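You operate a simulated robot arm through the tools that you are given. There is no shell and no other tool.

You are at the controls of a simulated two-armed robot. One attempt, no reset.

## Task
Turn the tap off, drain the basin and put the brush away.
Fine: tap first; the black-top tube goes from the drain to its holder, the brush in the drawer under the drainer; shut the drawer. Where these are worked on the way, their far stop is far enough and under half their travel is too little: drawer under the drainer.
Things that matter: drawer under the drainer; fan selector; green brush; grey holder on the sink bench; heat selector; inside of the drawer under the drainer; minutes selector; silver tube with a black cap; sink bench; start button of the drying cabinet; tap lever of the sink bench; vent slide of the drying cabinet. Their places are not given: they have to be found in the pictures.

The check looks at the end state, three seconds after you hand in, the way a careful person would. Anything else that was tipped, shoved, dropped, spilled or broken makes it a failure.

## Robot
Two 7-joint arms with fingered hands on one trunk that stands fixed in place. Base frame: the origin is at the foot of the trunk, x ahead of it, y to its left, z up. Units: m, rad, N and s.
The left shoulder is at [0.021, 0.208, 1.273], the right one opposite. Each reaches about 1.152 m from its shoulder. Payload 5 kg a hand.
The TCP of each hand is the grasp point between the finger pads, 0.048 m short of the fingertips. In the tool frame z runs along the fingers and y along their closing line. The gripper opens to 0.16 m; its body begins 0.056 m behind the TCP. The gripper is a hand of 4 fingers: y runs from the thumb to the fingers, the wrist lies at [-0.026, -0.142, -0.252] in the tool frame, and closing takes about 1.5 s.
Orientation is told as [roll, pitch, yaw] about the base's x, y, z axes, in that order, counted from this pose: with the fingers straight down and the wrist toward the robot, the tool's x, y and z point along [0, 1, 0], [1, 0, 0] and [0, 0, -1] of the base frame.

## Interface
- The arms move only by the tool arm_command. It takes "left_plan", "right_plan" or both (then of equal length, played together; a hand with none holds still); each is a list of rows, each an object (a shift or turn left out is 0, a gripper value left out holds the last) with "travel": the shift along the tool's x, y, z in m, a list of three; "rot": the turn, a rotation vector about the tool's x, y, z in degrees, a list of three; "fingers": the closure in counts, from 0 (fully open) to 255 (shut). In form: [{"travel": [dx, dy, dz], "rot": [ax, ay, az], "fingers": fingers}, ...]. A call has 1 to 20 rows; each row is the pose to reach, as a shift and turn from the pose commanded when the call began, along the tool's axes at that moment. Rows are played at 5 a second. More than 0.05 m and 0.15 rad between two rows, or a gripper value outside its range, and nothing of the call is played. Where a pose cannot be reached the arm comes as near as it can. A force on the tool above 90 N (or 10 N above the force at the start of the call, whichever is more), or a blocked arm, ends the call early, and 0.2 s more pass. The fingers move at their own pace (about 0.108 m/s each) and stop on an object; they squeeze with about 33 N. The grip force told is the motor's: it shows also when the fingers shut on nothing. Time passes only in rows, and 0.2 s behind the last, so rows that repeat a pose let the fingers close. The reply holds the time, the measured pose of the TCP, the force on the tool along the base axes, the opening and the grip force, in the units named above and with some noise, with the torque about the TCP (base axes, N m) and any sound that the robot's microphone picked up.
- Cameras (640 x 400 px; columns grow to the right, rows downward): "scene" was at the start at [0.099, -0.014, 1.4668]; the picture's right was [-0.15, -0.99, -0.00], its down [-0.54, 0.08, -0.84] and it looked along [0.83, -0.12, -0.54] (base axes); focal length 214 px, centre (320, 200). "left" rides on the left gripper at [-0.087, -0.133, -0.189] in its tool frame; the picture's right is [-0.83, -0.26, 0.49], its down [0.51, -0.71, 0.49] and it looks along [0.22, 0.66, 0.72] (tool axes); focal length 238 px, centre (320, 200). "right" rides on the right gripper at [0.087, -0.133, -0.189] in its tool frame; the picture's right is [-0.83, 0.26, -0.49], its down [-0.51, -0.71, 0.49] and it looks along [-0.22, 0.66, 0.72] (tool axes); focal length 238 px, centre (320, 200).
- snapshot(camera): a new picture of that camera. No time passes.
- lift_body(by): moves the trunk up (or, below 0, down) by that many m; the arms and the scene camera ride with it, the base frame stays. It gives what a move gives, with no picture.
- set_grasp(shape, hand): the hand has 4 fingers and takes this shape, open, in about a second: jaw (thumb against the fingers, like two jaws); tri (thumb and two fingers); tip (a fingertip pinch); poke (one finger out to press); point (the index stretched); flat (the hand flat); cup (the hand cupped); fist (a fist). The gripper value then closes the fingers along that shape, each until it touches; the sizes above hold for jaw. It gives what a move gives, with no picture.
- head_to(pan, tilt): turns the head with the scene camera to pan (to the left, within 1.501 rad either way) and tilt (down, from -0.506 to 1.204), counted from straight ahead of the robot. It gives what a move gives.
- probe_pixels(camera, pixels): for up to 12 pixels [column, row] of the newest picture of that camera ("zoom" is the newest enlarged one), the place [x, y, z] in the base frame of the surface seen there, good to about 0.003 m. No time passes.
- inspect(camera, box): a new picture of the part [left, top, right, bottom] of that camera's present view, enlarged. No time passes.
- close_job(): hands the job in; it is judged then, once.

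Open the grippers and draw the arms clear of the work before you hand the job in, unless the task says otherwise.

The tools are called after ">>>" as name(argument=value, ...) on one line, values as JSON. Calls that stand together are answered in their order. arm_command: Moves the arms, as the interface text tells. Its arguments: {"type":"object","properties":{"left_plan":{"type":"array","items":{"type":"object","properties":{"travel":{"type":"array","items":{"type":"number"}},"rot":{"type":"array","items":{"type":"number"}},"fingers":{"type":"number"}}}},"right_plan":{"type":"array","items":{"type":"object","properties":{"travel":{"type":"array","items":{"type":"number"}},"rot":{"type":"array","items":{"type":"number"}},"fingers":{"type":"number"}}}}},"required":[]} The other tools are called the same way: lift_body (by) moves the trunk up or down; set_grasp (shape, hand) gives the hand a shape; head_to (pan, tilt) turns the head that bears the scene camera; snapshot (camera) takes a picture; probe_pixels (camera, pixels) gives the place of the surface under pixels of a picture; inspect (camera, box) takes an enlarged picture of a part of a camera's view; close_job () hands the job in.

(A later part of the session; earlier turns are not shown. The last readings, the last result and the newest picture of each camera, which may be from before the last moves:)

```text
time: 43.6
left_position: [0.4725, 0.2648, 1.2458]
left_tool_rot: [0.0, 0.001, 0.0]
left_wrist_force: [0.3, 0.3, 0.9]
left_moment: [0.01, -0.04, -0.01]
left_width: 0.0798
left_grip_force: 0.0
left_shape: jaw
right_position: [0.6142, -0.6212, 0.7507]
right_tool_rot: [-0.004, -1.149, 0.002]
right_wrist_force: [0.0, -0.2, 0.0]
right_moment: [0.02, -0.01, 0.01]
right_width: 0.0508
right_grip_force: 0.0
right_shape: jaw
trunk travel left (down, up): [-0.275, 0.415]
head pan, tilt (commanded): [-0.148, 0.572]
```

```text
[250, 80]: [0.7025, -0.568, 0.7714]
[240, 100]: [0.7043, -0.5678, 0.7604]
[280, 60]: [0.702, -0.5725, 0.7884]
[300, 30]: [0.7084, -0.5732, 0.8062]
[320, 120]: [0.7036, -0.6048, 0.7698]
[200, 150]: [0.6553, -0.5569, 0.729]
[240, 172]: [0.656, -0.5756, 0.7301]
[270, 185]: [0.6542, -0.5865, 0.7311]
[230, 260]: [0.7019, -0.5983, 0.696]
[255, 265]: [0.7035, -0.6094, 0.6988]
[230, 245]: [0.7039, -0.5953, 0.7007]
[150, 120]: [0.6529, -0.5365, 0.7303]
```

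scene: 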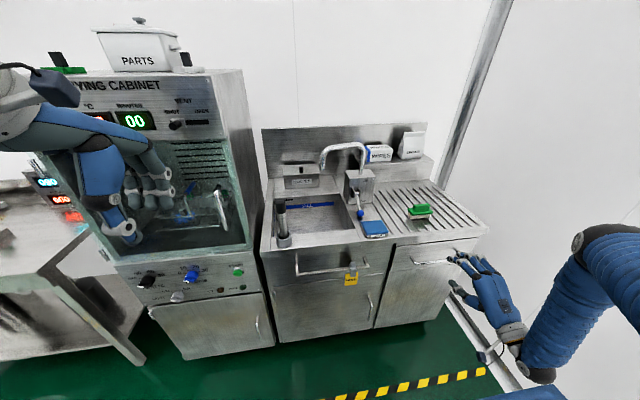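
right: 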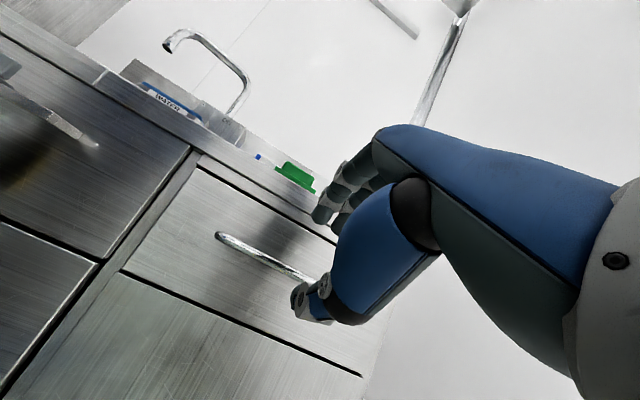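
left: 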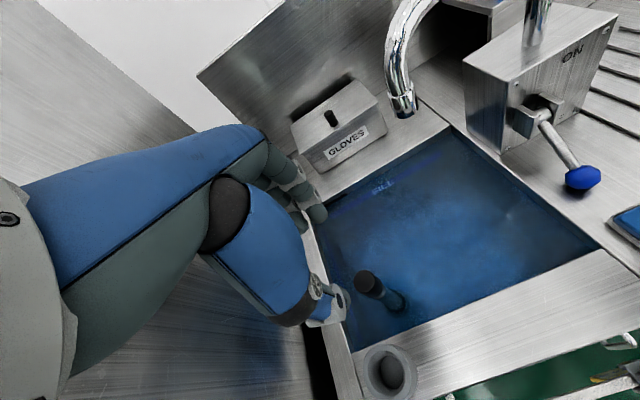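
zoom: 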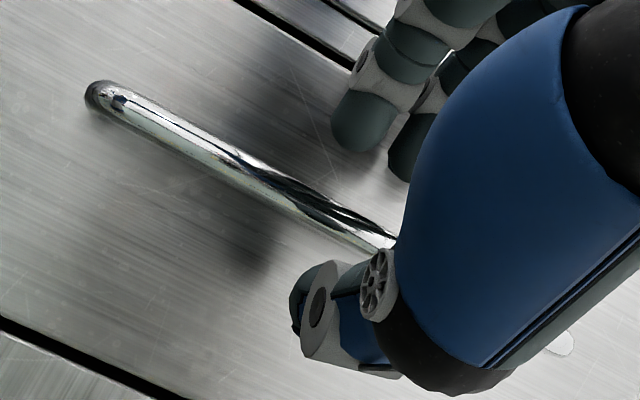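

The bar (radius ≈7 mm, centre ≈(0.6615, 0.731)) is just ahead of the fingertips and centred. I go 2.1 cm further and close on the bar.

>>> arm_command(right_plan=[{"travel": [0, 0.001, 0.011], "fingers": 175}, {"travel": [0, 0.001, 0.021], "fingers": 175}, {"travel": [0, 0.001, 0.021], "fingers": 200}, {"travel": [0, 0.001, 0.021], "fingers": 230}, {"travel": [0, 0.001, 0.021], "fingers": 255}, {"travel": [0, 0.001, 0.021], "fingers": 255}, {"travel": [0, 0.001, 0.021], "fingers": 255}])

>>> inspect(camera="right", box=[240, 180, 370, 320])

>>> inspect(camera="scene", box=[400, 220, 520, 300])

```text
time: 45.2
left_position: [0.4726, 0.2644, 1.2447]
left_tool_rot: [-0.002, -0.001, 0.002]
left_wrist_force: [-0.4, -1.1, -0.3]
left_moment: [-0.02, 0.04, 0.02]
left_width: 0.0798
left_grip_force: 0.0
left_shape: jaw
right_position: [0.635, -0.6219, 0.7425]
right_tool_rot: [-0.003, -1.15, 0.004]
right_wrist_force: [3.9, -1.0, -3.8]
right_moment: [-0.21, 0.0, 0.01]
right_width: 0.0072
right_grip_force: 33.0
right_shape: jaw
trunk travel left (down, up): [-0.275, 0.415]
head pan, tilt (commanded): [-0.148, 0.572]
```

```text
2.86 times, centred on (305, 250) of right
```

zoom: 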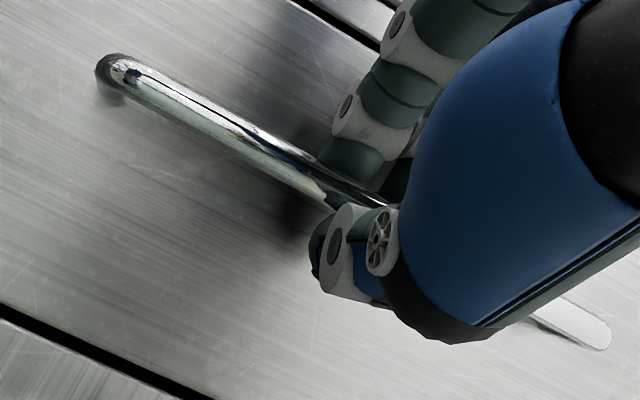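

```text
5.00 times, centred on (460, 260) of scene
```

zoom: 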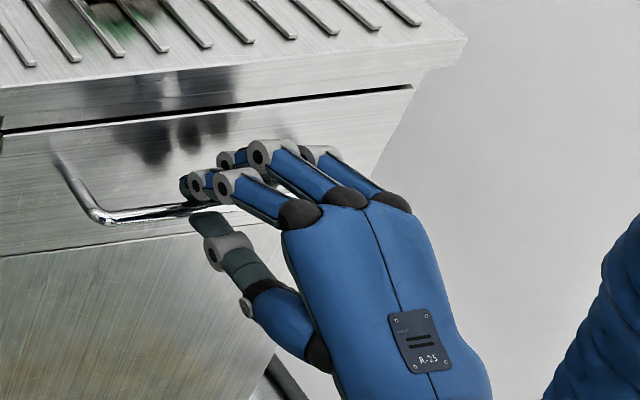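

The grip closed on the bar. I pull straight back (−x) by 6 cm in small steps.

>>> arm_command(right_plan=[{"travel": [0, -0.0041, -0.0091]}, {"travel": [0, -0.0082, -0.0182]}, {"travel": [0, -0.0123, -0.0274]}, {"travel": [0, -0.0164, -0.0365]}, {"travel": [0, -0.0205, -0.0456]}, {"travel": [0, -0.0245, -0.0547]}])

>>> inspect(camera="right", box=[240, 180, 370, 320])

>>> inspect(camera="scene", box=[380, 200, 540, 320])

```text
time: 46.6
left_position: [0.4729, 0.2645, 1.2461]
left_tool_rot: [-0.001, -0.001, -0.001]
left_wrist_force: [-0.5, 0.3, -0.7]
left_moment: [0.0, 0.01, -0.01]
left_width: 0.0803
left_grip_force: 0.0
left_shape: jaw
right_position: [0.5757, -0.6213, 0.7426]
right_tool_rot: [-0.006, -1.15, 0.004]
right_wrist_force: [0.1, 0.5, -4.9]
right_moment: [-0.18, 0.1, 0.03]
right_width: 0.0072
right_grip_force: 33.0
right_shape: jaw
trunk travel left (down, up): [-0.275, 0.415]
head pan, tilt (commanded): [-0.148, 0.572]
```

```text
2.86 times, centred on (305, 250) of right
```

zoom: 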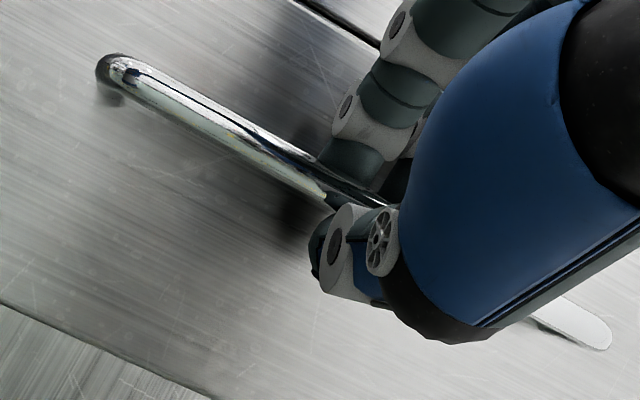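

```text
3.33 times, centred on (460, 260) of scene
```

zoom: 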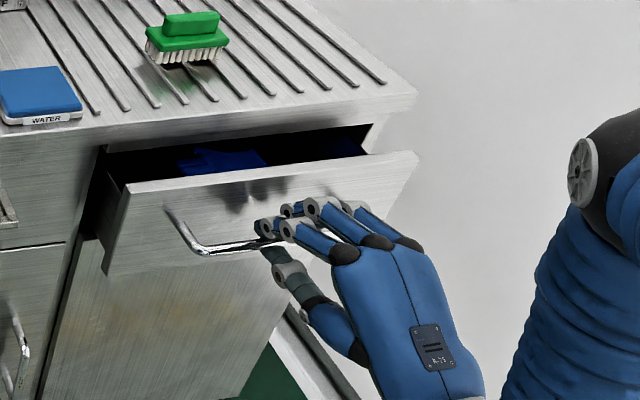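

The drawer follows easily; there is something blue inside. I keep pulling in 2 cm steps towards the stop.

>>> arm_command(right_plan=[{"travel": [0, -0.0082, -0.0182]}, {"travel": [0, -0.0164, -0.0365]}, {"travel": [0, -0.0245, -0.0547]}, {"travel": [0, -0.0327, -0.073]}, {"travel": [0, -0.0409, -0.0912]}, {"travel": [0, -0.0491, -0.1094]}, {"travel": [0, -0.0573, -0.1277]}])

>>> inspect(camera="scene", box=[360, 190, 580, 340])

>>> snapshot(camera="right")

```text
time: 48.2
left_position: [0.4707, 0.2637, 1.2452]
left_tool_rot: [-0.001, -0.002, 0.0]
left_wrist_force: [-0.9, -0.3, 1.3]
left_moment: [-0.01, -0.05, 0.01]
left_width: 0.0799
left_grip_force: 0.0
left_shape: jaw
right_position: [0.433, -0.6205, 0.7426]
right_tool_rot: [-0.004, -1.151, 0.003]
right_wrist_force: [-1.5, -1.3, 2.1]
right_moment: [-0.25, -0.06, -0.03]
right_width: 0.0073
right_grip_force: 33.1
right_shape: jaw
trunk travel left (down, up): [-0.275, 0.415]
head pan, tilt (commanded): [-0.148, 0.572]
```

```text
2.67 times, centred on (470, 265) of scene
```

zoom: 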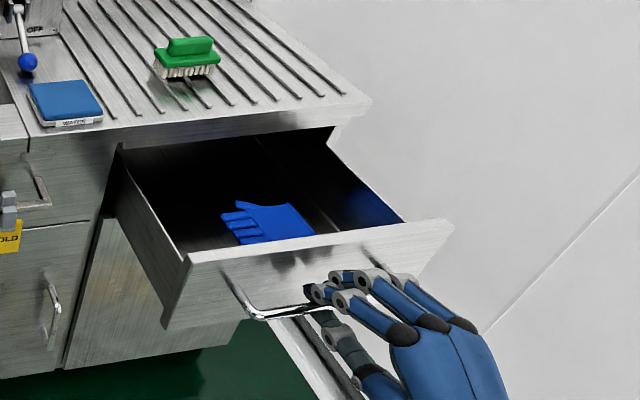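

```text
taken
```

right: 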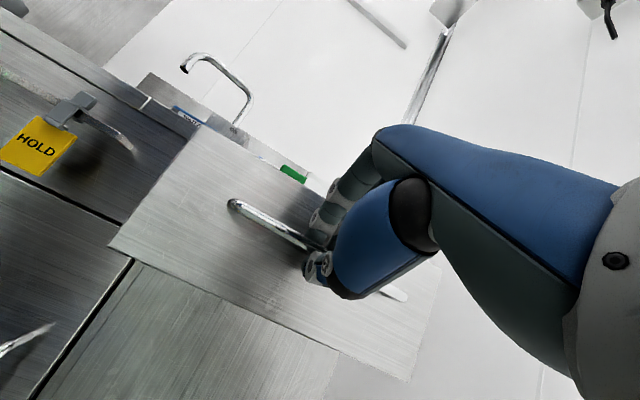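

The drawer is open 20 cm with a blue glove inside. I pull further in 1 cm steps to look for the stop.

>>> arm_command(right_plan=[{"travel": [0, -0.0041, -0.0091]}, {"travel": [0, -0.0082, -0.0182]}, {"travel": [0, -0.0123, -0.0274]}, {"travel": [0, -0.0164, -0.0365]}, {"travel": [0, -0.0205, -0.0456]}])

>>> inspect(camera="scene", box=[360, 190, 580, 340])

```text
time: 49.4
left_position: [0.4725, 0.2638, 1.2462]
left_tool_rot: [0.0, -0.001, 0.001]
left_wrist_force: [-0.6, 0.2, -0.1]
left_moment: [-0.02, -0.05, 0.02]
left_width: 0.08
left_grip_force: 0.0
left_shape: jaw
right_position: [0.384, -0.622, 0.7426]
right_tool_rot: [-0.004, -1.15, 0.003]
right_wrist_force: [-0.2, -2.3, 1.3]
right_moment: [-0.27, -0.08, -0.04]
right_width: 0.0074
right_grip_force: 32.9
right_shape: jaw
trunk travel left (down, up): [-0.275, 0.415]
head pan, tilt (commanded): [-0.148, 0.572]
```

```text
2.67 times, centred on (470, 265) of scene
```

zoom: 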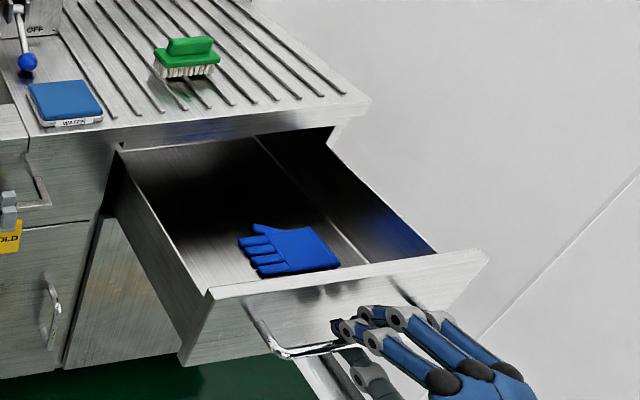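

Open by 25 cm, still free. I pull another 4 cm to check for the stop.

>>> arm_command(right_plan=[{"travel": [0, -0.0041, -0.0091]}, {"travel": [0, -0.0082, -0.0182]}, {"travel": [0, -0.0123, -0.0274]}, {"travel": [0, -0.0164, -0.0365]}])

>>> inspect(camera="scene", box=[360, 190, 580, 340])

```text
time: 50.4
left_position: [0.4721, 0.264, 1.2451]
left_tool_rot: [-0.001, 0.0, 0.0]
left_wrist_force: [-0.1, -0.3, -0.9]
left_moment: [-0.04, -0.05, -0.02]
left_width: 0.0801
left_grip_force: 0.1
left_shape: jaw
right_position: [0.3441, -0.6206, 0.7421]
right_tool_rot: [-0.002, -1.149, 0.005]
right_wrist_force: [-1.3, -3.3, 1.1]
right_moment: [-0.28, -0.04, -0.05]
right_width: 0.0074
right_grip_force: 33.0
right_shape: jaw
trunk travel left (down, up): [-0.275, 0.415]
head pan, tilt (commanded): [-0.148, 0.572]
```

```text
2.67 times, centred on (470, 265) of scene
```

zoom: 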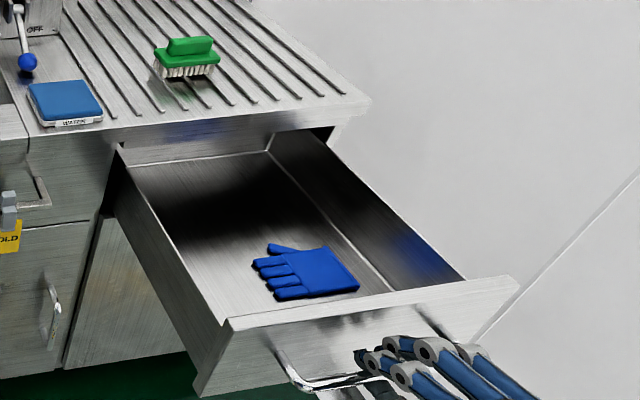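

The drawer is almost fully out (29 cm), its back wall now visible. I stop here, probe the drawer inside, and open the fingers to release the bar.

>>> probe_pixels(camera="zoom", pixels=[[200, 180], [250, 220], [330, 210], [400, 280], [300, 270], [340, 270], [230, 322], [510, 282], [180, 240], [270, 152], [130, 165], [200, 160]])

>>> arm_command(right_plan=[{"travel": [0, 0, 0], "fingers": 230}, {"travel": [0, 0, 0], "fingers": 210}, {"travel": [0, 0, 0], "fingers": 190}, {"travel": [0, 0, 0], "fingers": 170}, {"travel": [0, 0, 0], "fingers": 150}, {"travel": [0, 0, 0], "fingers": 150}])

>>> inspect(camera="scene", box=[360, 190, 580, 340])

>>> snapshot(camera="right")

```text
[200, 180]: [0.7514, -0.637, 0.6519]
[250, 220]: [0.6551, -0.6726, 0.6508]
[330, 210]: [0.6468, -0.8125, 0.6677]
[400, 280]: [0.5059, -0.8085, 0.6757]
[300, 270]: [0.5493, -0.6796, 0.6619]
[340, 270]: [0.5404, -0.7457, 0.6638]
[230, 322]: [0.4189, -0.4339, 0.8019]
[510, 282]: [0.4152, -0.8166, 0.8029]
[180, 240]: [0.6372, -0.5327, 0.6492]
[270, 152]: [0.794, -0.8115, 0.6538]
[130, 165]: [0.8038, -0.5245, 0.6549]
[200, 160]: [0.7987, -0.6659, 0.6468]
```

```text
time: 51.8
left_position: [0.4719, 0.2649, 1.2463]
left_tool_rot: [0.001, 0.0, -0.001]
left_wrist_force: [0.9, -0.2, 0.5]
left_moment: [0.0, -0.01, -0.02]
left_width: 0.0801
left_grip_force: 0.1
left_shape: jaw
right_position: [0.3446, -0.6221, 0.7421]
right_tool_rot: [-0.003, -1.15, 0.002]
right_wrist_force: [-1.6, 0.0, -0.4]
right_moment: [-0.07, 0.0, 0.04]
right_width: 0.065
right_grip_force: 0.1
right_shape: jaw
trunk travel left (down, up): [-0.275, 0.415]
head pan, tilt (commanded): [-0.148, 0.572]
```

```text
2.67 times, centred on (470, 265) of scene
```

zoom: 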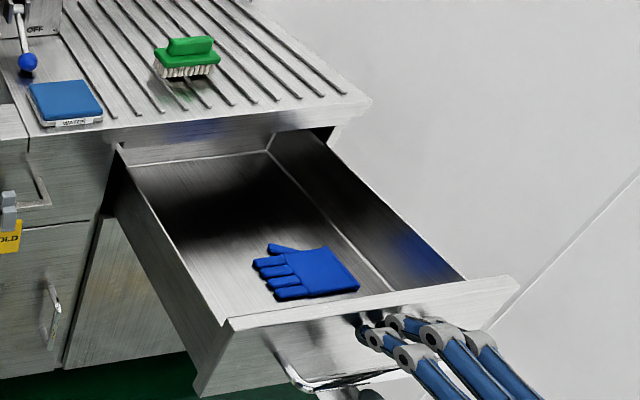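

```text
taken
```

right: 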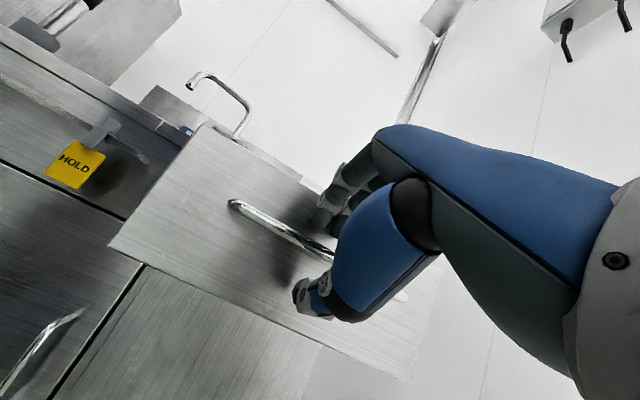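

The bar is released (fingers 6.5 cm open, drawer floor z≈0.65, front panel top z≈0.80). I back the hand off along the finger direction and then raise it clear of the drawer front.

>>> arm_command(right_plan=[{"travel": [0, 0, -0.015]}, {"travel": [0, 0, -0.03]}, {"travel": [0, 0, -0.045]}, {"travel": [0, 0, -0.06]}, {"travel": [0, 0.0274, -0.0723]}, {"travel": [0, 0.0547, -0.0845]}, {"travel": [0, 0.0912, -0.101]}, {"travel": [0, 0.1277, -0.1173]}, {"travel": [0, 0.164, -0.1336]}])

>>> snapshot(camera="scene")

>>> snapshot(camera="right")

```text
time: 53.8
left_position: [0.4711, 0.2669, 1.2456]
left_tool_rot: [-0.003, 0.0, 0.001]
left_wrist_force: [-0.4, 0.4, -1.2]
left_moment: [-0.06, -0.06, -0.03]
left_width: 0.0798
left_grip_force: 0.1
left_shape: jaw
right_position: [0.2912, -0.6199, 0.9481]
right_tool_rot: [-0.007, -1.152, 0.007]
right_wrist_force: [1.2, 0.4, 0.5]
right_moment: [0.01, 0.11, -0.04]
right_width: 0.0656
right_grip_force: 0.1
right_shape: jaw
trunk travel left (down, up): [-0.275, 0.415]
head pan, tilt (commanded): [-0.148, 0.572]
```

```text
taken
```

scene: 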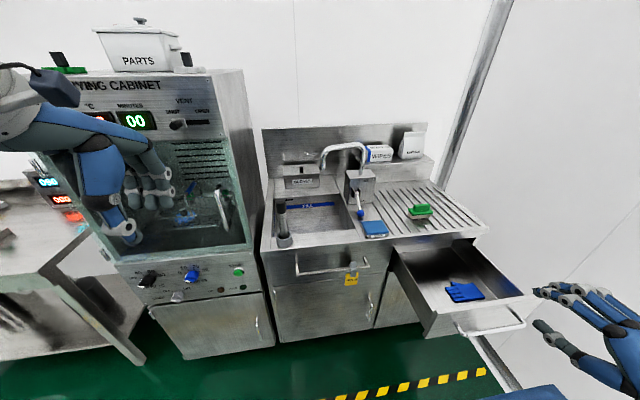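

```text
taken
```

right: 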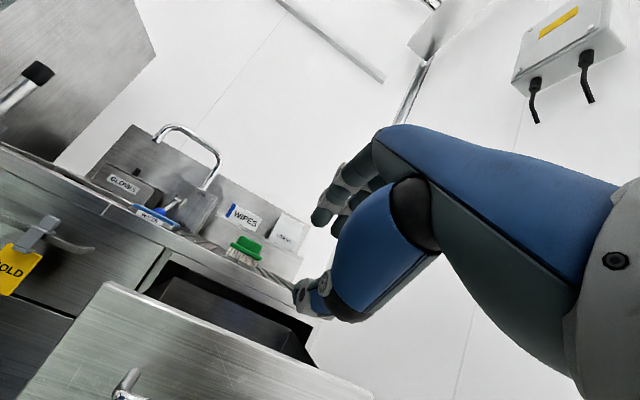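

Drawer is open, hand clear. I rotate the hand back to fingers-down while moving up to above the drawer at about (0.55, -0.58, 1.15).

>>> arm_command(right_plan=[{"travel": [0.0033, 0.024, 0.013], "rot": [5.5, 0, 0]}, {"travel": [0.0066, 0.048, 0.026], "rot": [11, 0, 0]}, {"travel": [0.01, 0.072, 0.039], "rot": [16.5, 0, 0]}, {"travel": [0.0133, 0.0961, 0.052], "rot": [22, 0, 0]}, {"travel": [0.0166, 0.12, 0.065], "rot": [27.5, 0, 0]}, {"travel": [0.02, 0.1442, 0.078], "rot": [33, 0, 0]}, {"travel": [0.0233, 0.168, 0.091], "rot": [38.5, 0, 0]}, {"travel": [0.0266, 0.192, 0.104], "rot": [44, 0, 0]}, {"travel": [0.03, 0.2163, 0.117], "rot": [49.5, 0, 0]}, {"travel": [0.0333, 0.24, 0.13], "rot": [55, 0, 0]}, {"travel": [0.0366, 0.2643, 0.143], "rot": [60.5, 0, 0]}, {"travel": [0.04, 0.2884, 0.1562], "rot": [66, 0, 0]}, {"travel": [0.04, 0.2884, 0.1562], "rot": [66, 0, 0]}])

>>> snapshot(camera="right")

>>> inspect(camera="right", box=[200, 130, 380, 260])

```text
time: 56.6
left_position: [0.4727, 0.2657, 1.245]
left_tool_rot: [-0.002, -0.001, -0.001]
left_wrist_force: [0.4, 0.5, -0.2]
left_moment: [-0.05, 0.06, -0.07]
left_width: 0.08
left_grip_force: 0.1
left_shape: jaw
right_position: [0.5126, -0.6106, 1.1331]
right_tool_rot: [0.0, 0.0, 0.001]
right_wrist_force: [0.7, 0.2, -0.4]
right_moment: [-0.02, 0.06, 0.02]
right_width: 0.0658
right_grip_force: 0.2
right_shape: jaw
right hand out of reach, approached as far as the arm can: row 11, 12, 13
trunk travel left (down, up): [-0.275, 0.415]
head pan, tilt (commanded): [-0.148, 0.572]
```

```text
taken
```

right: 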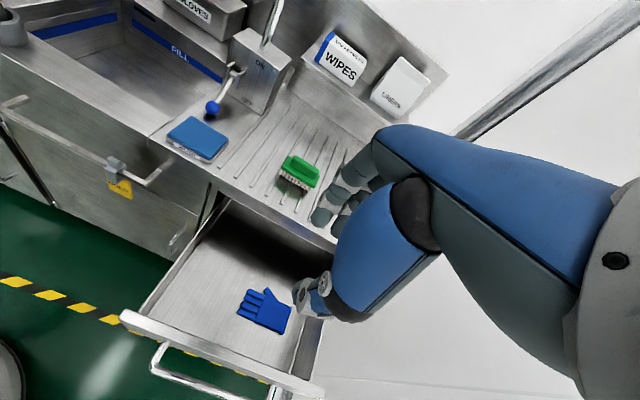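

```text
3.08 times, centred on (290, 195) of right
```

zoom: 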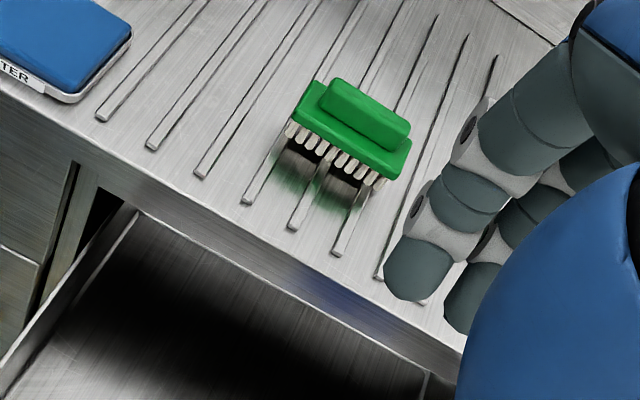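

The hand stands at (0.513, -0.611, 1.133), upright. I probe the brush more precisely in this zoom picture.

>>> probe_pixels(camera="zoom", pixels=[[335, 82], [405, 130], [325, 105], [395, 150], [365, 112], [360, 130], [305, 90], [410, 145], [300, 115], [390, 172], [290, 130], [375, 180]])

>>> inspect(camera="scene", box=[400, 195, 440, 225])

>>> probe_pixels(camera="zoom", pixels=[[180, 130], [290, 100], [390, 110], [180, 160], [390, 150], [280, 170], [150, 170], [430, 190], [130, 200], [420, 220], [280, 230], [290, 130]])

```text
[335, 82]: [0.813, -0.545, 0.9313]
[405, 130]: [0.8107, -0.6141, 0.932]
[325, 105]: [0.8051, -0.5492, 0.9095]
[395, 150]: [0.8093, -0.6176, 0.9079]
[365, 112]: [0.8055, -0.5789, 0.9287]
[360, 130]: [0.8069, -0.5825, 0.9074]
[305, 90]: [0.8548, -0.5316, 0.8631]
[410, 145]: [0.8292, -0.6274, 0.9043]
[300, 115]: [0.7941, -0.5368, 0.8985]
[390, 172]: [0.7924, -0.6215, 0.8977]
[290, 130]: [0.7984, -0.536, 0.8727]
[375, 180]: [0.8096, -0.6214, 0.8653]
```

```text
13.33 times, centred on (420, 210) of scene
```

zoom: 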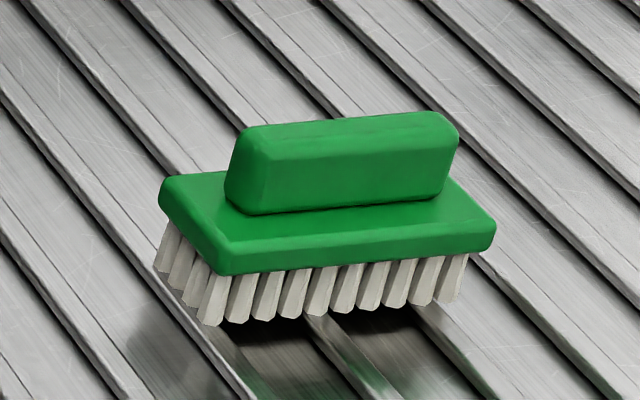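

```text
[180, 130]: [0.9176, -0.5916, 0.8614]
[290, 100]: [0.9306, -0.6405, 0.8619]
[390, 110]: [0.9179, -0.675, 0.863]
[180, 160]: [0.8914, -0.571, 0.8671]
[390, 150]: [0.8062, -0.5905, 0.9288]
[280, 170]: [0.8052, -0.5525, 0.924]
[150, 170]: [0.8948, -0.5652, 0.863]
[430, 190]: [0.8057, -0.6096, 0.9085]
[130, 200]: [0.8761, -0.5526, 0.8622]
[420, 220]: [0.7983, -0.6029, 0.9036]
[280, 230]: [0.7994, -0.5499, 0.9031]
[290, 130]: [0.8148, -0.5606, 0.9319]
```

Brush handle centre ≈(0.815, -0.580), 2 cm thick, z 0.904–0.932; its base plate lies below z≈0.904. I move the hand to above the brush.

>>> arm_command(right_plan=[{"travel": [0.004, 0.038, 0], "fingers": 145}, {"travel": [0.008, 0.076, 0], "fingers": 145}, {"travel": [0.012, 0.114, 0]}, {"travel": [0.016, 0.152, 0]}, {"travel": [0.02, 0.19, 0]}, {"travel": [0.024, 0.228, 0.01]}, {"travel": [0.0283, 0.266, 0.03]}, {"travel": [0.0306, 0.3024, 0.06]}, {"travel": [0.0306, 0.3024, 0.06]}])

>>> snapshot(camera="right")

>>> inspect(camera="scene", box=[350, 120, 500, 240])

```text
time: 58.6
left_position: [0.4708, 0.2659, 1.2464]
left_tool_rot: [-0.001, -0.003, 0.0]
left_wrist_force: [-2.0, 0.7, 1.1]
left_moment: [-0.11, -0.1, 0.02]
left_width: 0.0799
left_grip_force: 0.2
left_shape: jaw
right_position: [0.626, -0.7387, 1.0705]
right_tool_rot: [-0.003, -0.001, 0.001]
right_wrist_force: [-1.3, 1.2, 1.1]
right_moment: [-0.09, -0.1, -0.02]
right_width: 0.0687
right_grip_force: 0.0
right_shape: jaw
right hand out of reach, approached as far as the arm can: row 1, 2, 3, 4, 5, 6, 7, 8, 9
trunk travel left (down, up): [-0.275, 0.415]
head pan, tilt (commanded): [-0.148, 0.572]
```

```text
taken
```

right: 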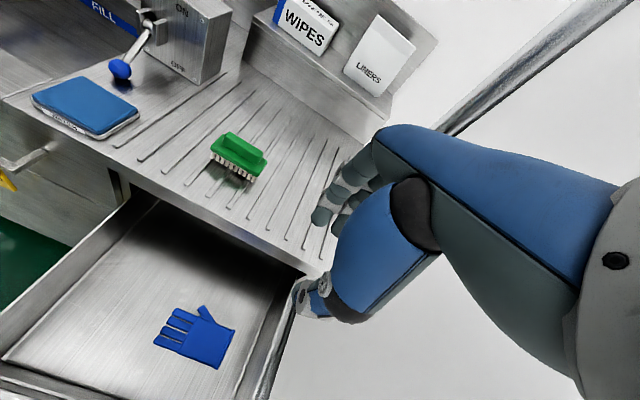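

```text
3.33 times, centred on (425, 180) of scene
```

zoom: 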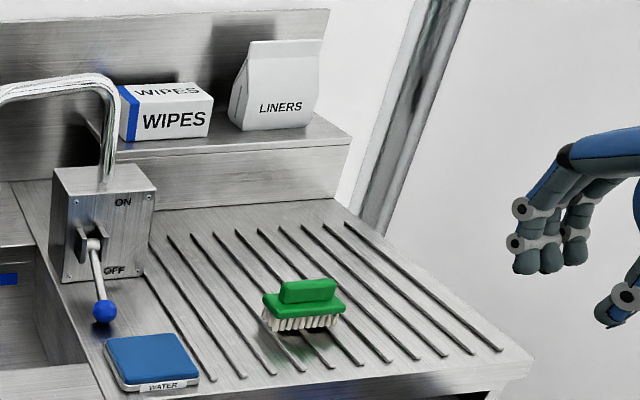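

The arm got into an awkward joint configuration and could not follow. I turn the head to the right to see how the right arm is posed.

>>> head_to(pan=-0.9, tilt=0.6)

>>> snapshot(camera="scene")

```text
time: 59.7
left_position: [0.472, 0.265, 1.2464]
left_tool_rot: [-0.001, 0.002, 0.0]
left_wrist_force: [-0.4, -0.8, -1.3]
left_moment: [-0.01, -0.02, 0.02]
left_width: 0.0801
left_grip_force: 0.2
left_shape: jaw
right_position: [0.6251, -0.7389, 1.069]
right_tool_rot: [0.002, 0.0, 0.0]
right_wrist_force: [0.0, 1.0, -0.6]
right_moment: [-0.01, 0.0, 0.03]
right_width: 0.0688
right_grip_force: 0.1
right_shape: jaw
trunk travel left (down, up): [-0.275, 0.415]
head pan, tilt (commanded): [-0.901, 0.6]
```

```text
taken
```

scene: 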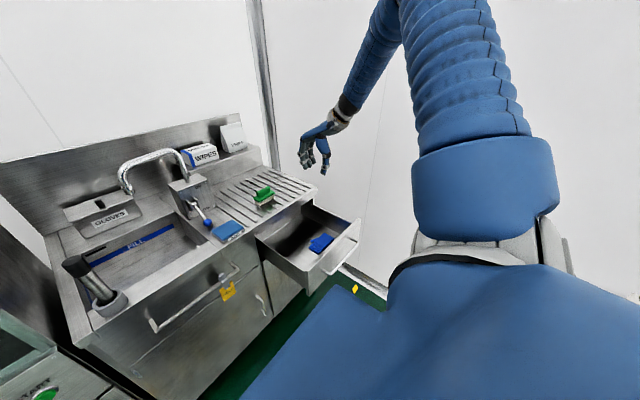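

The elbow has swivelled up high and hit a limit. I unwind it: bring the hand back and pitch the fingers forward again (as before the pull), well above the open drawer.

>>> arm_command(right_plan=[{"travel": [0.0074, -0.0188, 0.0017], "rot": [-5.5, 0, 0]}, {"travel": [0.0148, -0.0375, 0.0033], "rot": [-11, 0, 0]}, {"travel": [0.0223, -0.0563, 0.005], "rot": [-16.5, 0, 0]}, {"travel": [0.0297, -0.075, 0.0067], "rot": [-22, 0, 0]}, {"travel": [0.0371, -0.0938, 0.0083], "rot": [-27.5, 0, 0]}, {"travel": [0.0445, -0.1125, 0.01], "rot": [-33, 0, 0]}, {"travel": [0.0519, -0.1313, 0.0117], "rot": [-38.5, 0, 0]}, {"travel": [0.0593, -0.15, 0.0133], "rot": [-44, 0, 0]}, {"travel": [0.0668, -0.1688, 0.015], "rot": [-49.5, 0, 0]}, {"travel": [0.0742, -0.1875, 0.0167], "rot": [-55, 0, 0]}, {"travel": [0.0816, -0.2063, 0.0183], "rot": [-60.5, 0, 0]}, {"travel": [0.089, -0.225, 0.02], "rot": [-66, 0, 0]}])

>>> snapshot(camera="scene")

```text
time: 62.5
left_position: [0.4735, 0.2644, 1.2453]
left_tool_rot: [0.0, 0.001, 0.001]
left_wrist_force: [0.2, 0.8, -0.3]
left_moment: [0.04, 0.04, 0.0]
left_width: 0.0797
left_grip_force: 0.0
left_shape: jaw
right_position: [0.3641, -0.6487, 1.0013]
right_tool_rot: [-0.004, -1.015, 0.004]
right_wrist_force: [-0.7, -0.7, -0.2]
right_moment: [-0.01, 0.02, -0.02]
right_width: 0.0689
right_grip_force: 0.0
right_shape: jaw
trunk travel left (down, up): [-0.275, 0.415]
head pan, tilt (commanded): [-0.901, 0.6]
stopped in row 12 (right hand): the arm was blocked; the commanded pose is now the measured one
```

```text
taken
```

scene: 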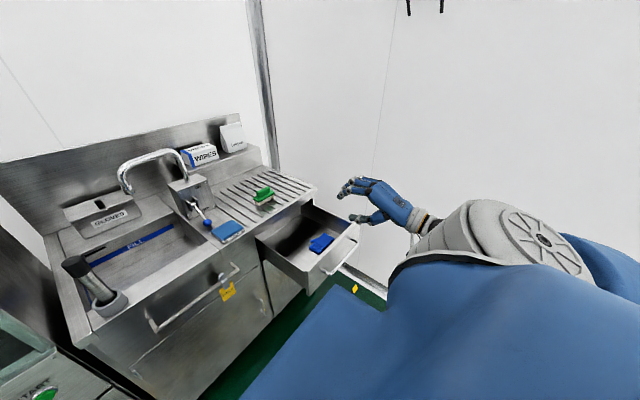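

The elbow has come down again; the arm just stopped near the body. I move forward above the drawer with the same tilt to (0.55, -0.62, 1.06).

>>> arm_command(right_plan=[{"travel": [0.005, 0.0252, 0.0216]}, {"travel": [0.01, 0.0504, 0.0432]}, {"travel": [0.015, 0.0756, 0.0648]}, {"travel": [0.02, 0.1008, 0.0864]}, {"travel": [0.025, 0.126, 0.108]}, {"travel": [0.03, 0.1512, 0.1296]}, {"travel": [0.03, 0.1512, 0.1296]}])

>>> snapshot(camera="scene")

```text
time: 64.1
left_position: [0.4716, 0.2648, 1.2462]
left_tool_rot: [0.001, 0.001, 0.0]
left_wrist_force: [-0.1, 0.1, -0.4]
left_moment: [-0.03, -0.07, 0.01]
left_width: 0.0802
left_grip_force: 0.1
left_shape: jaw
right_position: [0.5533, -0.6168, 1.0609]
right_tool_rot: [-0.001, -1.019, 0.006]
right_wrist_force: [0.1, 0.6, -0.1]
right_moment: [0.0, 0.01, -0.01]
right_width: 0.0687
right_grip_force: 0.1
right_shape: jaw
trunk travel left (down, up): [-0.275, 0.415]
head pan, tilt (commanded): [-0.901, 0.6]
```

```text
taken
```

scene: 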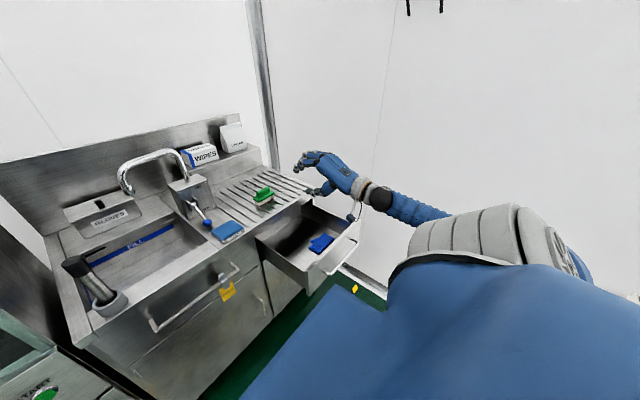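

The elbow is low again. I now unpitch to fingers-down while moving forward and up to about (0.70, -0.60, 1.15).

>>> arm_command(right_plan=[{"travel": [0.0018, 0.0141, 0.0073], "rot": [5.31, 0, 0]}, {"travel": [0.0036, 0.0282, 0.0146], "rot": [10.62, 0, 0]}, {"travel": [0.0055, 0.0424, 0.022], "rot": [15.93, 0, 0]}, {"travel": [0.0073, 0.0565, 0.0293], "rot": [21.24, 0, 0]}, {"travel": [0.0091, 0.0706, 0.0366], "rot": [26.55, 0, 0]}, {"travel": [0.0109, 0.0847, 0.0439], "rot": [31.86, 0, 0]}, {"travel": [0.0127, 0.0988, 0.0512], "rot": [37.17, 0, 0]}, {"travel": [0.0145, 0.1129, 0.0585], "rot": [42.48, 0, 0]}, {"travel": [0.0164, 0.1271, 0.0659], "rot": [47.79, 0, 0]}, {"travel": [0.0182, 0.1412, 0.0732], "rot": [53.1, 0, 0]}, {"travel": [0.02, 0.1553, 0.0805], "rot": [58.4, 0, 0]}, {"travel": [0.02, 0.1553, 0.0805], "rot": [58.4, 0, 0]}])

>>> snapshot(camera="scene")

>>> snapshot(camera="right")

```text
time: 66.7
left_position: [0.4715, 0.2629, 1.246]
left_tool_rot: [0.001, -0.001, 0.0]
left_wrist_force: [0.2, -0.1, -0.2]
left_moment: [0.06, -0.06, -0.02]
left_width: 0.0799
left_grip_force: 0.0
left_shape: jaw
right_position: [0.7038, -0.5986, 1.1512]
right_tool_rot: [-0.001, 0.001, 0.001]
right_wrist_force: [0.0, -0.1, -0.5]
right_moment: [0.09, -0.03, -0.01]
right_width: 0.0688
right_grip_force: 0.0
right_shape: jaw
trunk travel left (down, up): [-0.275, 0.415]
head pan, tilt (commanded): [-0.901, 0.6]
```

```text
taken
```

scene: 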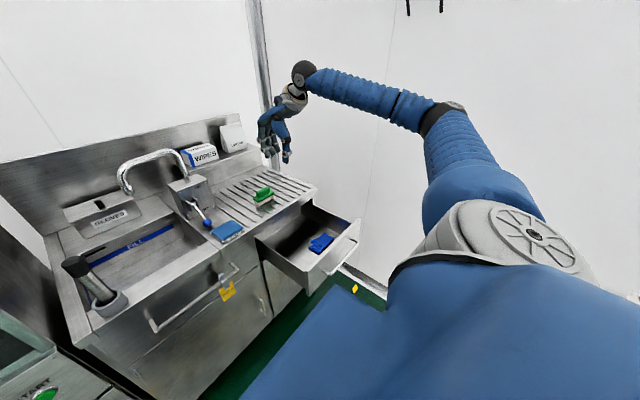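

```text
taken
```

right: 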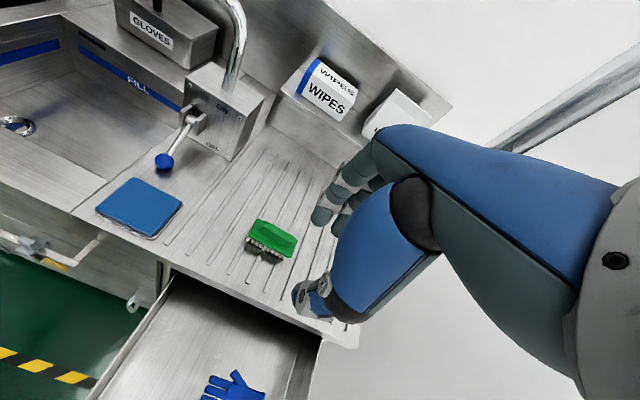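

Back in a good configuration at (0.704, -0.599, 1.151). I move to over the brush, down to z≈1.03.

>>> arm_command(right_plan=[{"travel": [0.004, 0.025, 0.015], "fingers": 145}, {"travel": [0.008, 0.05, 0.03]}, {"travel": [0.0125, 0.075, 0.05]}, {"travel": [0.0165, 0.1, 0.075]}, {"travel": [0.0186, 0.1112, 0.1]}, {"travel": [0.0186, 0.1112, 0.12]}, {"travel": [0.0186, 0.1112, 0.12]}])

>>> head_to(pan=-0.5, tilt=0.55)

>>> snapshot(camera="scene")

>>> snapshot(camera="right")

>>> inspect(camera="right", box=[200, 150, 400, 330])

```text
time: 68.3
left_position: [0.4707, 0.2643, 1.2446]
left_tool_rot: [-0.002, -0.001, 0.0]
left_wrist_force: [-0.4, 0.4, 0.0]
left_moment: [0.0, -0.02, -0.02]
left_width: 0.0798
left_grip_force: 0.0
left_shape: jaw
right_position: [0.8151, -0.5772, 1.0315]
right_tool_rot: [-0.002, 0.001, 0.0]
right_wrist_force: [-0.6, 1.0, 1.2]
right_moment: [0.0, -0.02, -0.01]
right_width: 0.0692
right_grip_force: 0.1
right_shape: jaw
trunk travel left (down, up): [-0.275, 0.415]
head pan, tilt (commanded): [-0.901, 0.6]
```

```text
time: 69.2
left_position: [0.4719, 0.2633, 1.2451]
left_tool_rot: [-0.001, -0.002, -0.002]
left_wrist_force: [-0.3, -0.7, 0.9]
left_moment: [0.0, -0.01, 0.0]
left_width: 0.08
left_grip_force: 0.2
left_shape: jaw
right_position: [0.8146, -0.5773, 1.0309]
right_tool_rot: [-0.002, 0.003, 0.002]
right_wrist_force: [0.3, -0.7, 0.2]
right_moment: [0.0, 0.0, 0.03]
right_width: 0.0691
right_grip_force: 0.0
right_shape: jaw
trunk travel left (down, up): [-0.275, 0.415]
head pan, tilt (commanded): [-0.499, 0.55]
```

```text
taken
```

scene: 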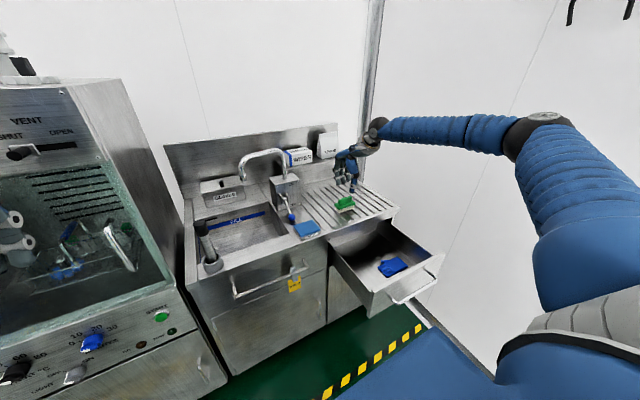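

```text
taken
```

right: 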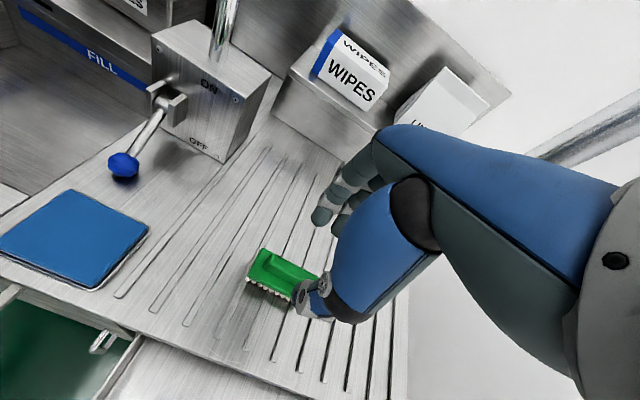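

```text
2.22 times, centred on (300, 240) of right
```

zoom: 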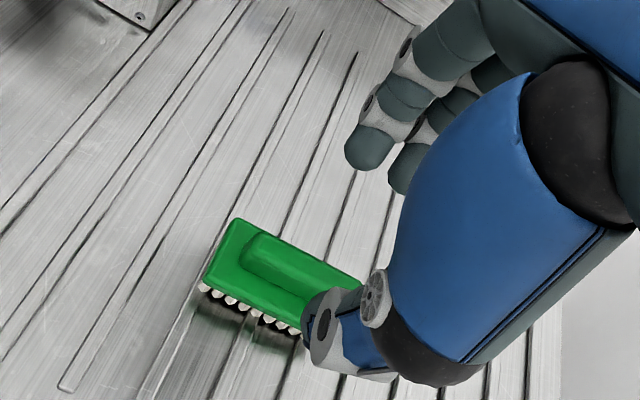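

The hand is straight above the brush handle. I lower to z≈0.957 so the fingertips straddle the handle just above its base plate.

>>> arm_command(right_plan=[{"travel": [-0.002, 0.0, 0.025]}, {"travel": [-0.002, 0.0, 0.045]}, {"travel": [-0.002, 0.0, 0.06]}, {"travel": [-0.002, 0.0, 0.07]}, {"travel": [-0.002, 0.0, 0.074]}])

>>> inspect(camera="scene", box=[315, 135, 400, 220])

>>> inspect(camera="right", box=[220, 180, 380, 330])

```text
time: 70.4
left_position: [0.4727, 0.2648, 1.2451]
left_tool_rot: [0.001, -0.001, 0.0]
left_wrist_force: [-1.0, 0.1, -0.1]
left_moment: [0.01, 0.01, -0.01]
left_width: 0.0802
left_grip_force: 0.1
left_shape: jaw
right_position: [0.8153, -0.5809, 0.9574]
right_tool_rot: [-0.001, 0.001, 0.002]
right_wrist_force: [-0.3, -0.2, 0.6]
right_moment: [0.0, 0.04, -0.01]
right_width: 0.069
right_grip_force: 0.1
right_shape: jaw
trunk travel left (down, up): [-0.275, 0.415]
head pan, tilt (commanded): [-0.499, 0.55]
```

```text
4.71 times, centred on (358, 178) of scene
```

zoom: 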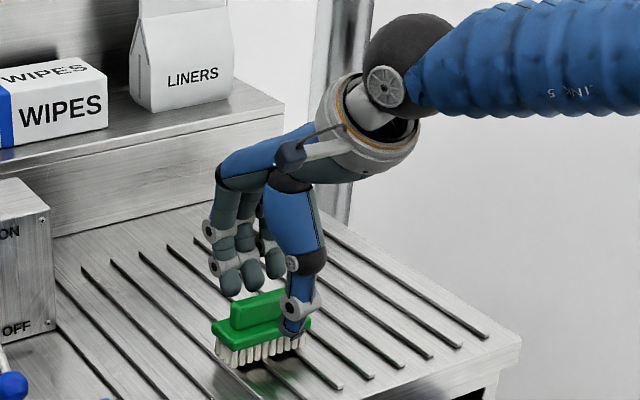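

```text
2.67 times, centred on (300, 255) of right
```

zoom: 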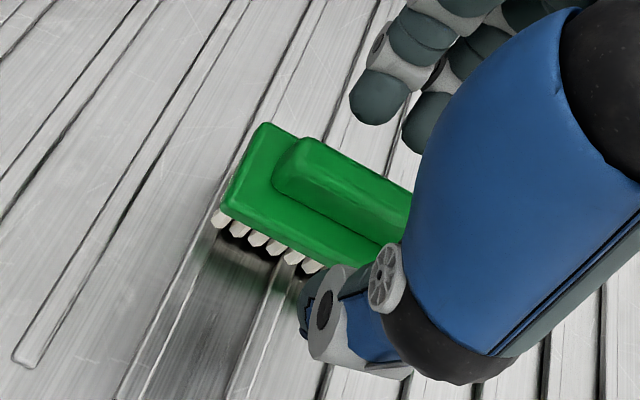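

The jaws straddle the handle with the grasp point centred on it. I close the fingers.

>>> arm_command(right_plan=[{"travel": [0, 0, 0], "fingers": 170}, {"travel": [0, 0, 0], "fingers": 195}, {"travel": [0, 0, 0], "fingers": 220}, {"travel": [0, 0, 0], "fingers": 255}, {"travel": [0, 0, 0], "fingers": 255}, {"travel": [0, 0, 0], "fingers": 255}, {"travel": [0, 0, 0], "fingers": 255}])

>>> inspect(camera="scene", box=[315, 135, 400, 220])

>>> inspect(camera="right", box=[220, 180, 380, 330])

```text
time: 72.0
left_position: [0.4727, 0.2651, 1.2452]
left_tool_rot: [0.0, -0.001, 0.0]
left_wrist_force: [-0.3, 0.6, -0.3]
left_moment: [0.02, 0.0, 0.02]
left_width: 0.08
left_grip_force: 0.2
left_shape: jaw
right_position: [0.8156, -0.581, 0.9581]
right_tool_rot: [-0.001, 0.003, 0.002]
right_wrist_force: [-0.9, 0.6, 0.0]
right_moment: [0.0, -0.03, -0.03]
right_width: 0.0134
right_grip_force: 32.5
right_shape: jaw
trunk travel left (down, up): [-0.275, 0.415]
head pan, tilt (commanded): [-0.499, 0.55]
```

```text
4.71 times, centred on (358, 178) of scene
```

zoom: 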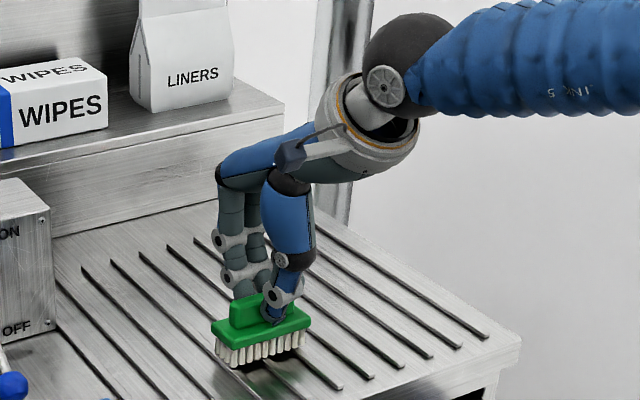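

```text
2.67 times, centred on (300, 255) of right
```

zoom: 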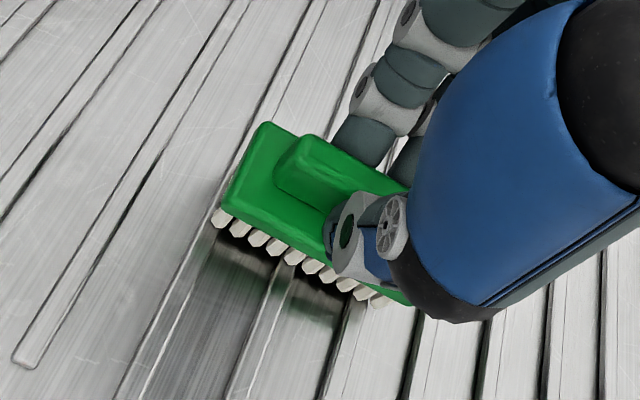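

The handle is gripped (32.5 N). I lift straight up 5 cm and check that the brush follows.

>>> arm_command(right_plan=[{"travel": [0, 0, -0.01]}, {"travel": [0, 0, -0.02]}, {"travel": [0, 0, -0.035]}, {"travel": [0, 0, -0.05]}, {"travel": [0, 0, -0.07]}])

>>> inspect(camera="scene", box=[315, 135, 400, 220])

>>> inspect(camera="right", box=[220, 180, 380, 330])

```text
time: 73.2
left_position: [0.4712, 0.2655, 1.2461]
left_tool_rot: [-0.002, 0.001, 0.0]
left_wrist_force: [-0.7, 0.7, 0.2]
left_moment: [-0.04, -0.04, -0.01]
left_width: 0.0797
left_grip_force: 0.2
left_shape: jaw
right_position: [0.814, -0.5796, 1.0278]
right_tool_rot: [-0.004, 0.003, 0.004]
right_wrist_force: [-1.1, -0.2, -1.6]
right_moment: [0.0, -0.04, -0.03]
right_width: 0.0135
right_grip_force: 33.0
right_shape: jaw
trunk travel left (down, up): [-0.275, 0.415]
head pan, tilt (commanded): [-0.499, 0.55]
```

```text
4.71 times, centred on (358, 178) of scene
```

zoom: 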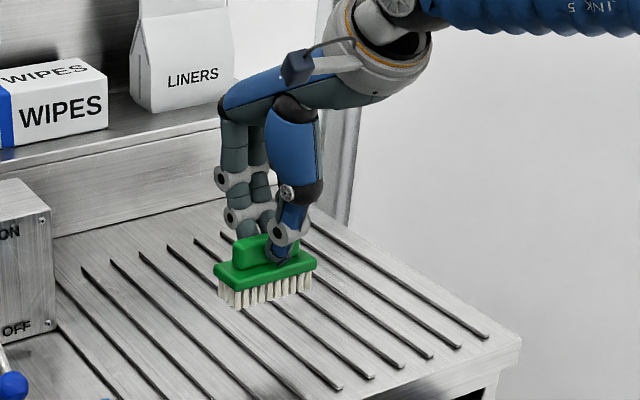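

```text
2.67 times, centred on (300, 255) of right
```

zoom: 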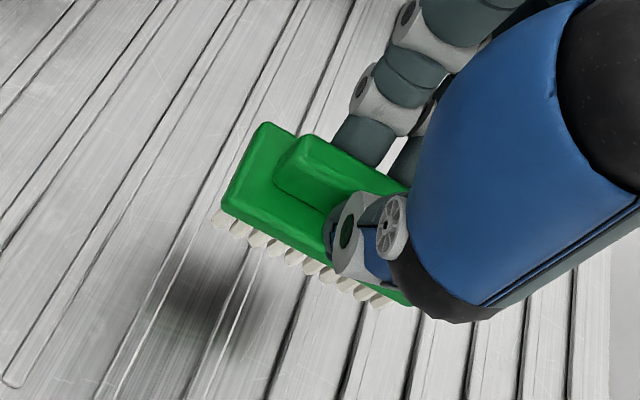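

The brush is held firmly. I check the drawer's interior and the glove's extent to select a free spot.

>>> inspect(camera="scene", box=[315, 215, 455, 325])

>>> probe_pixels(camera="zoom", pixels=[[288, 215], [300, 245], [335, 270], [415, 245], [395, 215], [320, 210], [150, 160], [280, 330], [240, 230], [200, 180], [260, 160], [560, 210]])

```text
3.64 times, centred on (385, 270) of scene
```

zoom: 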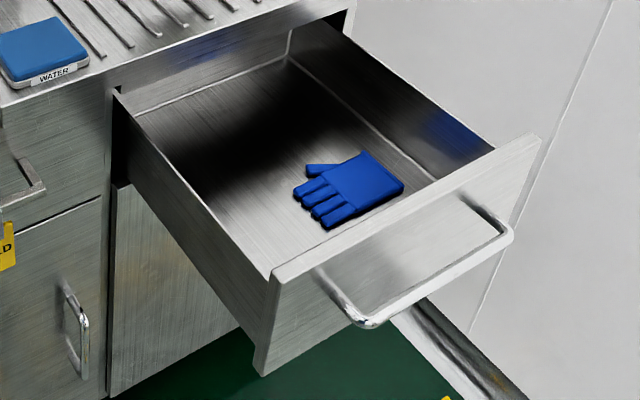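

```text
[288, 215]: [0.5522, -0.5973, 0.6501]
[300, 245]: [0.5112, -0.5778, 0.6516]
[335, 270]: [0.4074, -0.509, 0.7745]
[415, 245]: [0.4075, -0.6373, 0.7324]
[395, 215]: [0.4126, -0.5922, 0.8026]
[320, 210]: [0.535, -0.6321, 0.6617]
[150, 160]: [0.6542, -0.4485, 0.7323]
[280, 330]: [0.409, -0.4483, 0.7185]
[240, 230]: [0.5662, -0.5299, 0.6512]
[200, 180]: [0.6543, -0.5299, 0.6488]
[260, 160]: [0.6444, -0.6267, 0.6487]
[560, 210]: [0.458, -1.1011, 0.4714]
```

A free spot is at about (0.575, -0.535) left of the glove (which spans y −0.61…−0.78), floor z≈0.65. I carry the brush up and back to above that spot.

>>> arm_command(right_plan=[{"travel": [0, 0, -0.03]}, {"travel": [0.0, -0.02, -0.05]}, {"travel": [0.006, -0.055, -0.055]}, {"travel": [0.013, -0.09, -0.055]}, {"travel": [0.02, -0.125, -0.055]}, {"travel": [0.028, -0.16, -0.055]}, {"travel": [0.036, -0.195, -0.055]}, {"travel": [0.045, -0.225, -0.055]}, {"travel": [0.045, -0.239, -0.055]}, {"travel": [0.045, -0.239, -0.055]}])

>>> snapshot(camera="scene")

>>> snapshot(camera="right")

```text
time: 75.4
left_position: [0.4728, 0.2655, 1.246]
left_tool_rot: [0.0, 0.001, 0.002]
left_wrist_force: [0.7, 0.7, -0.2]
left_moment: [0.0, 0.01, 0.02]
left_width: 0.0802
left_grip_force: 0.0
left_shape: jaw
right_position: [0.5759, -0.5357, 1.0828]
right_tool_rot: [-0.003, 0.001, 0.002]
right_wrist_force: [0.0, 0.2, -1.0]
right_moment: [0.01, 0.0, -0.04]
right_width: 0.0137
right_grip_force: 33.2
right_shape: jaw
trunk travel left (down, up): [-0.275, 0.415]
head pan, tilt (commanded): [-0.499, 0.55]
```

```text
taken
```

scene: 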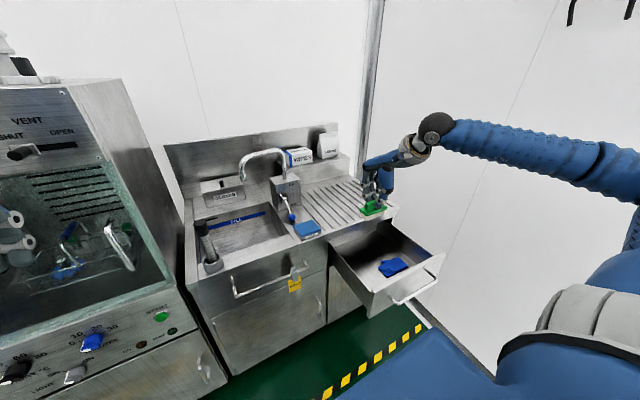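

```text
taken
```

right: 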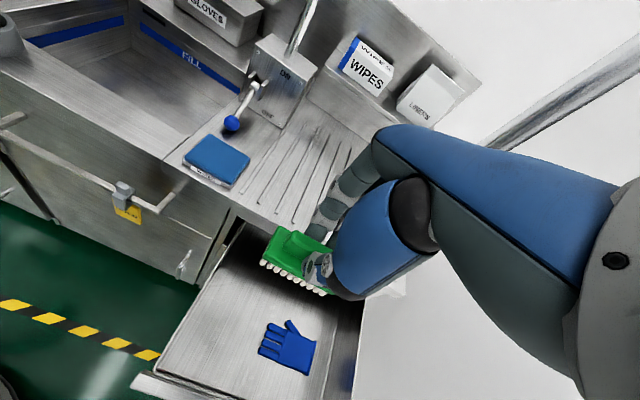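

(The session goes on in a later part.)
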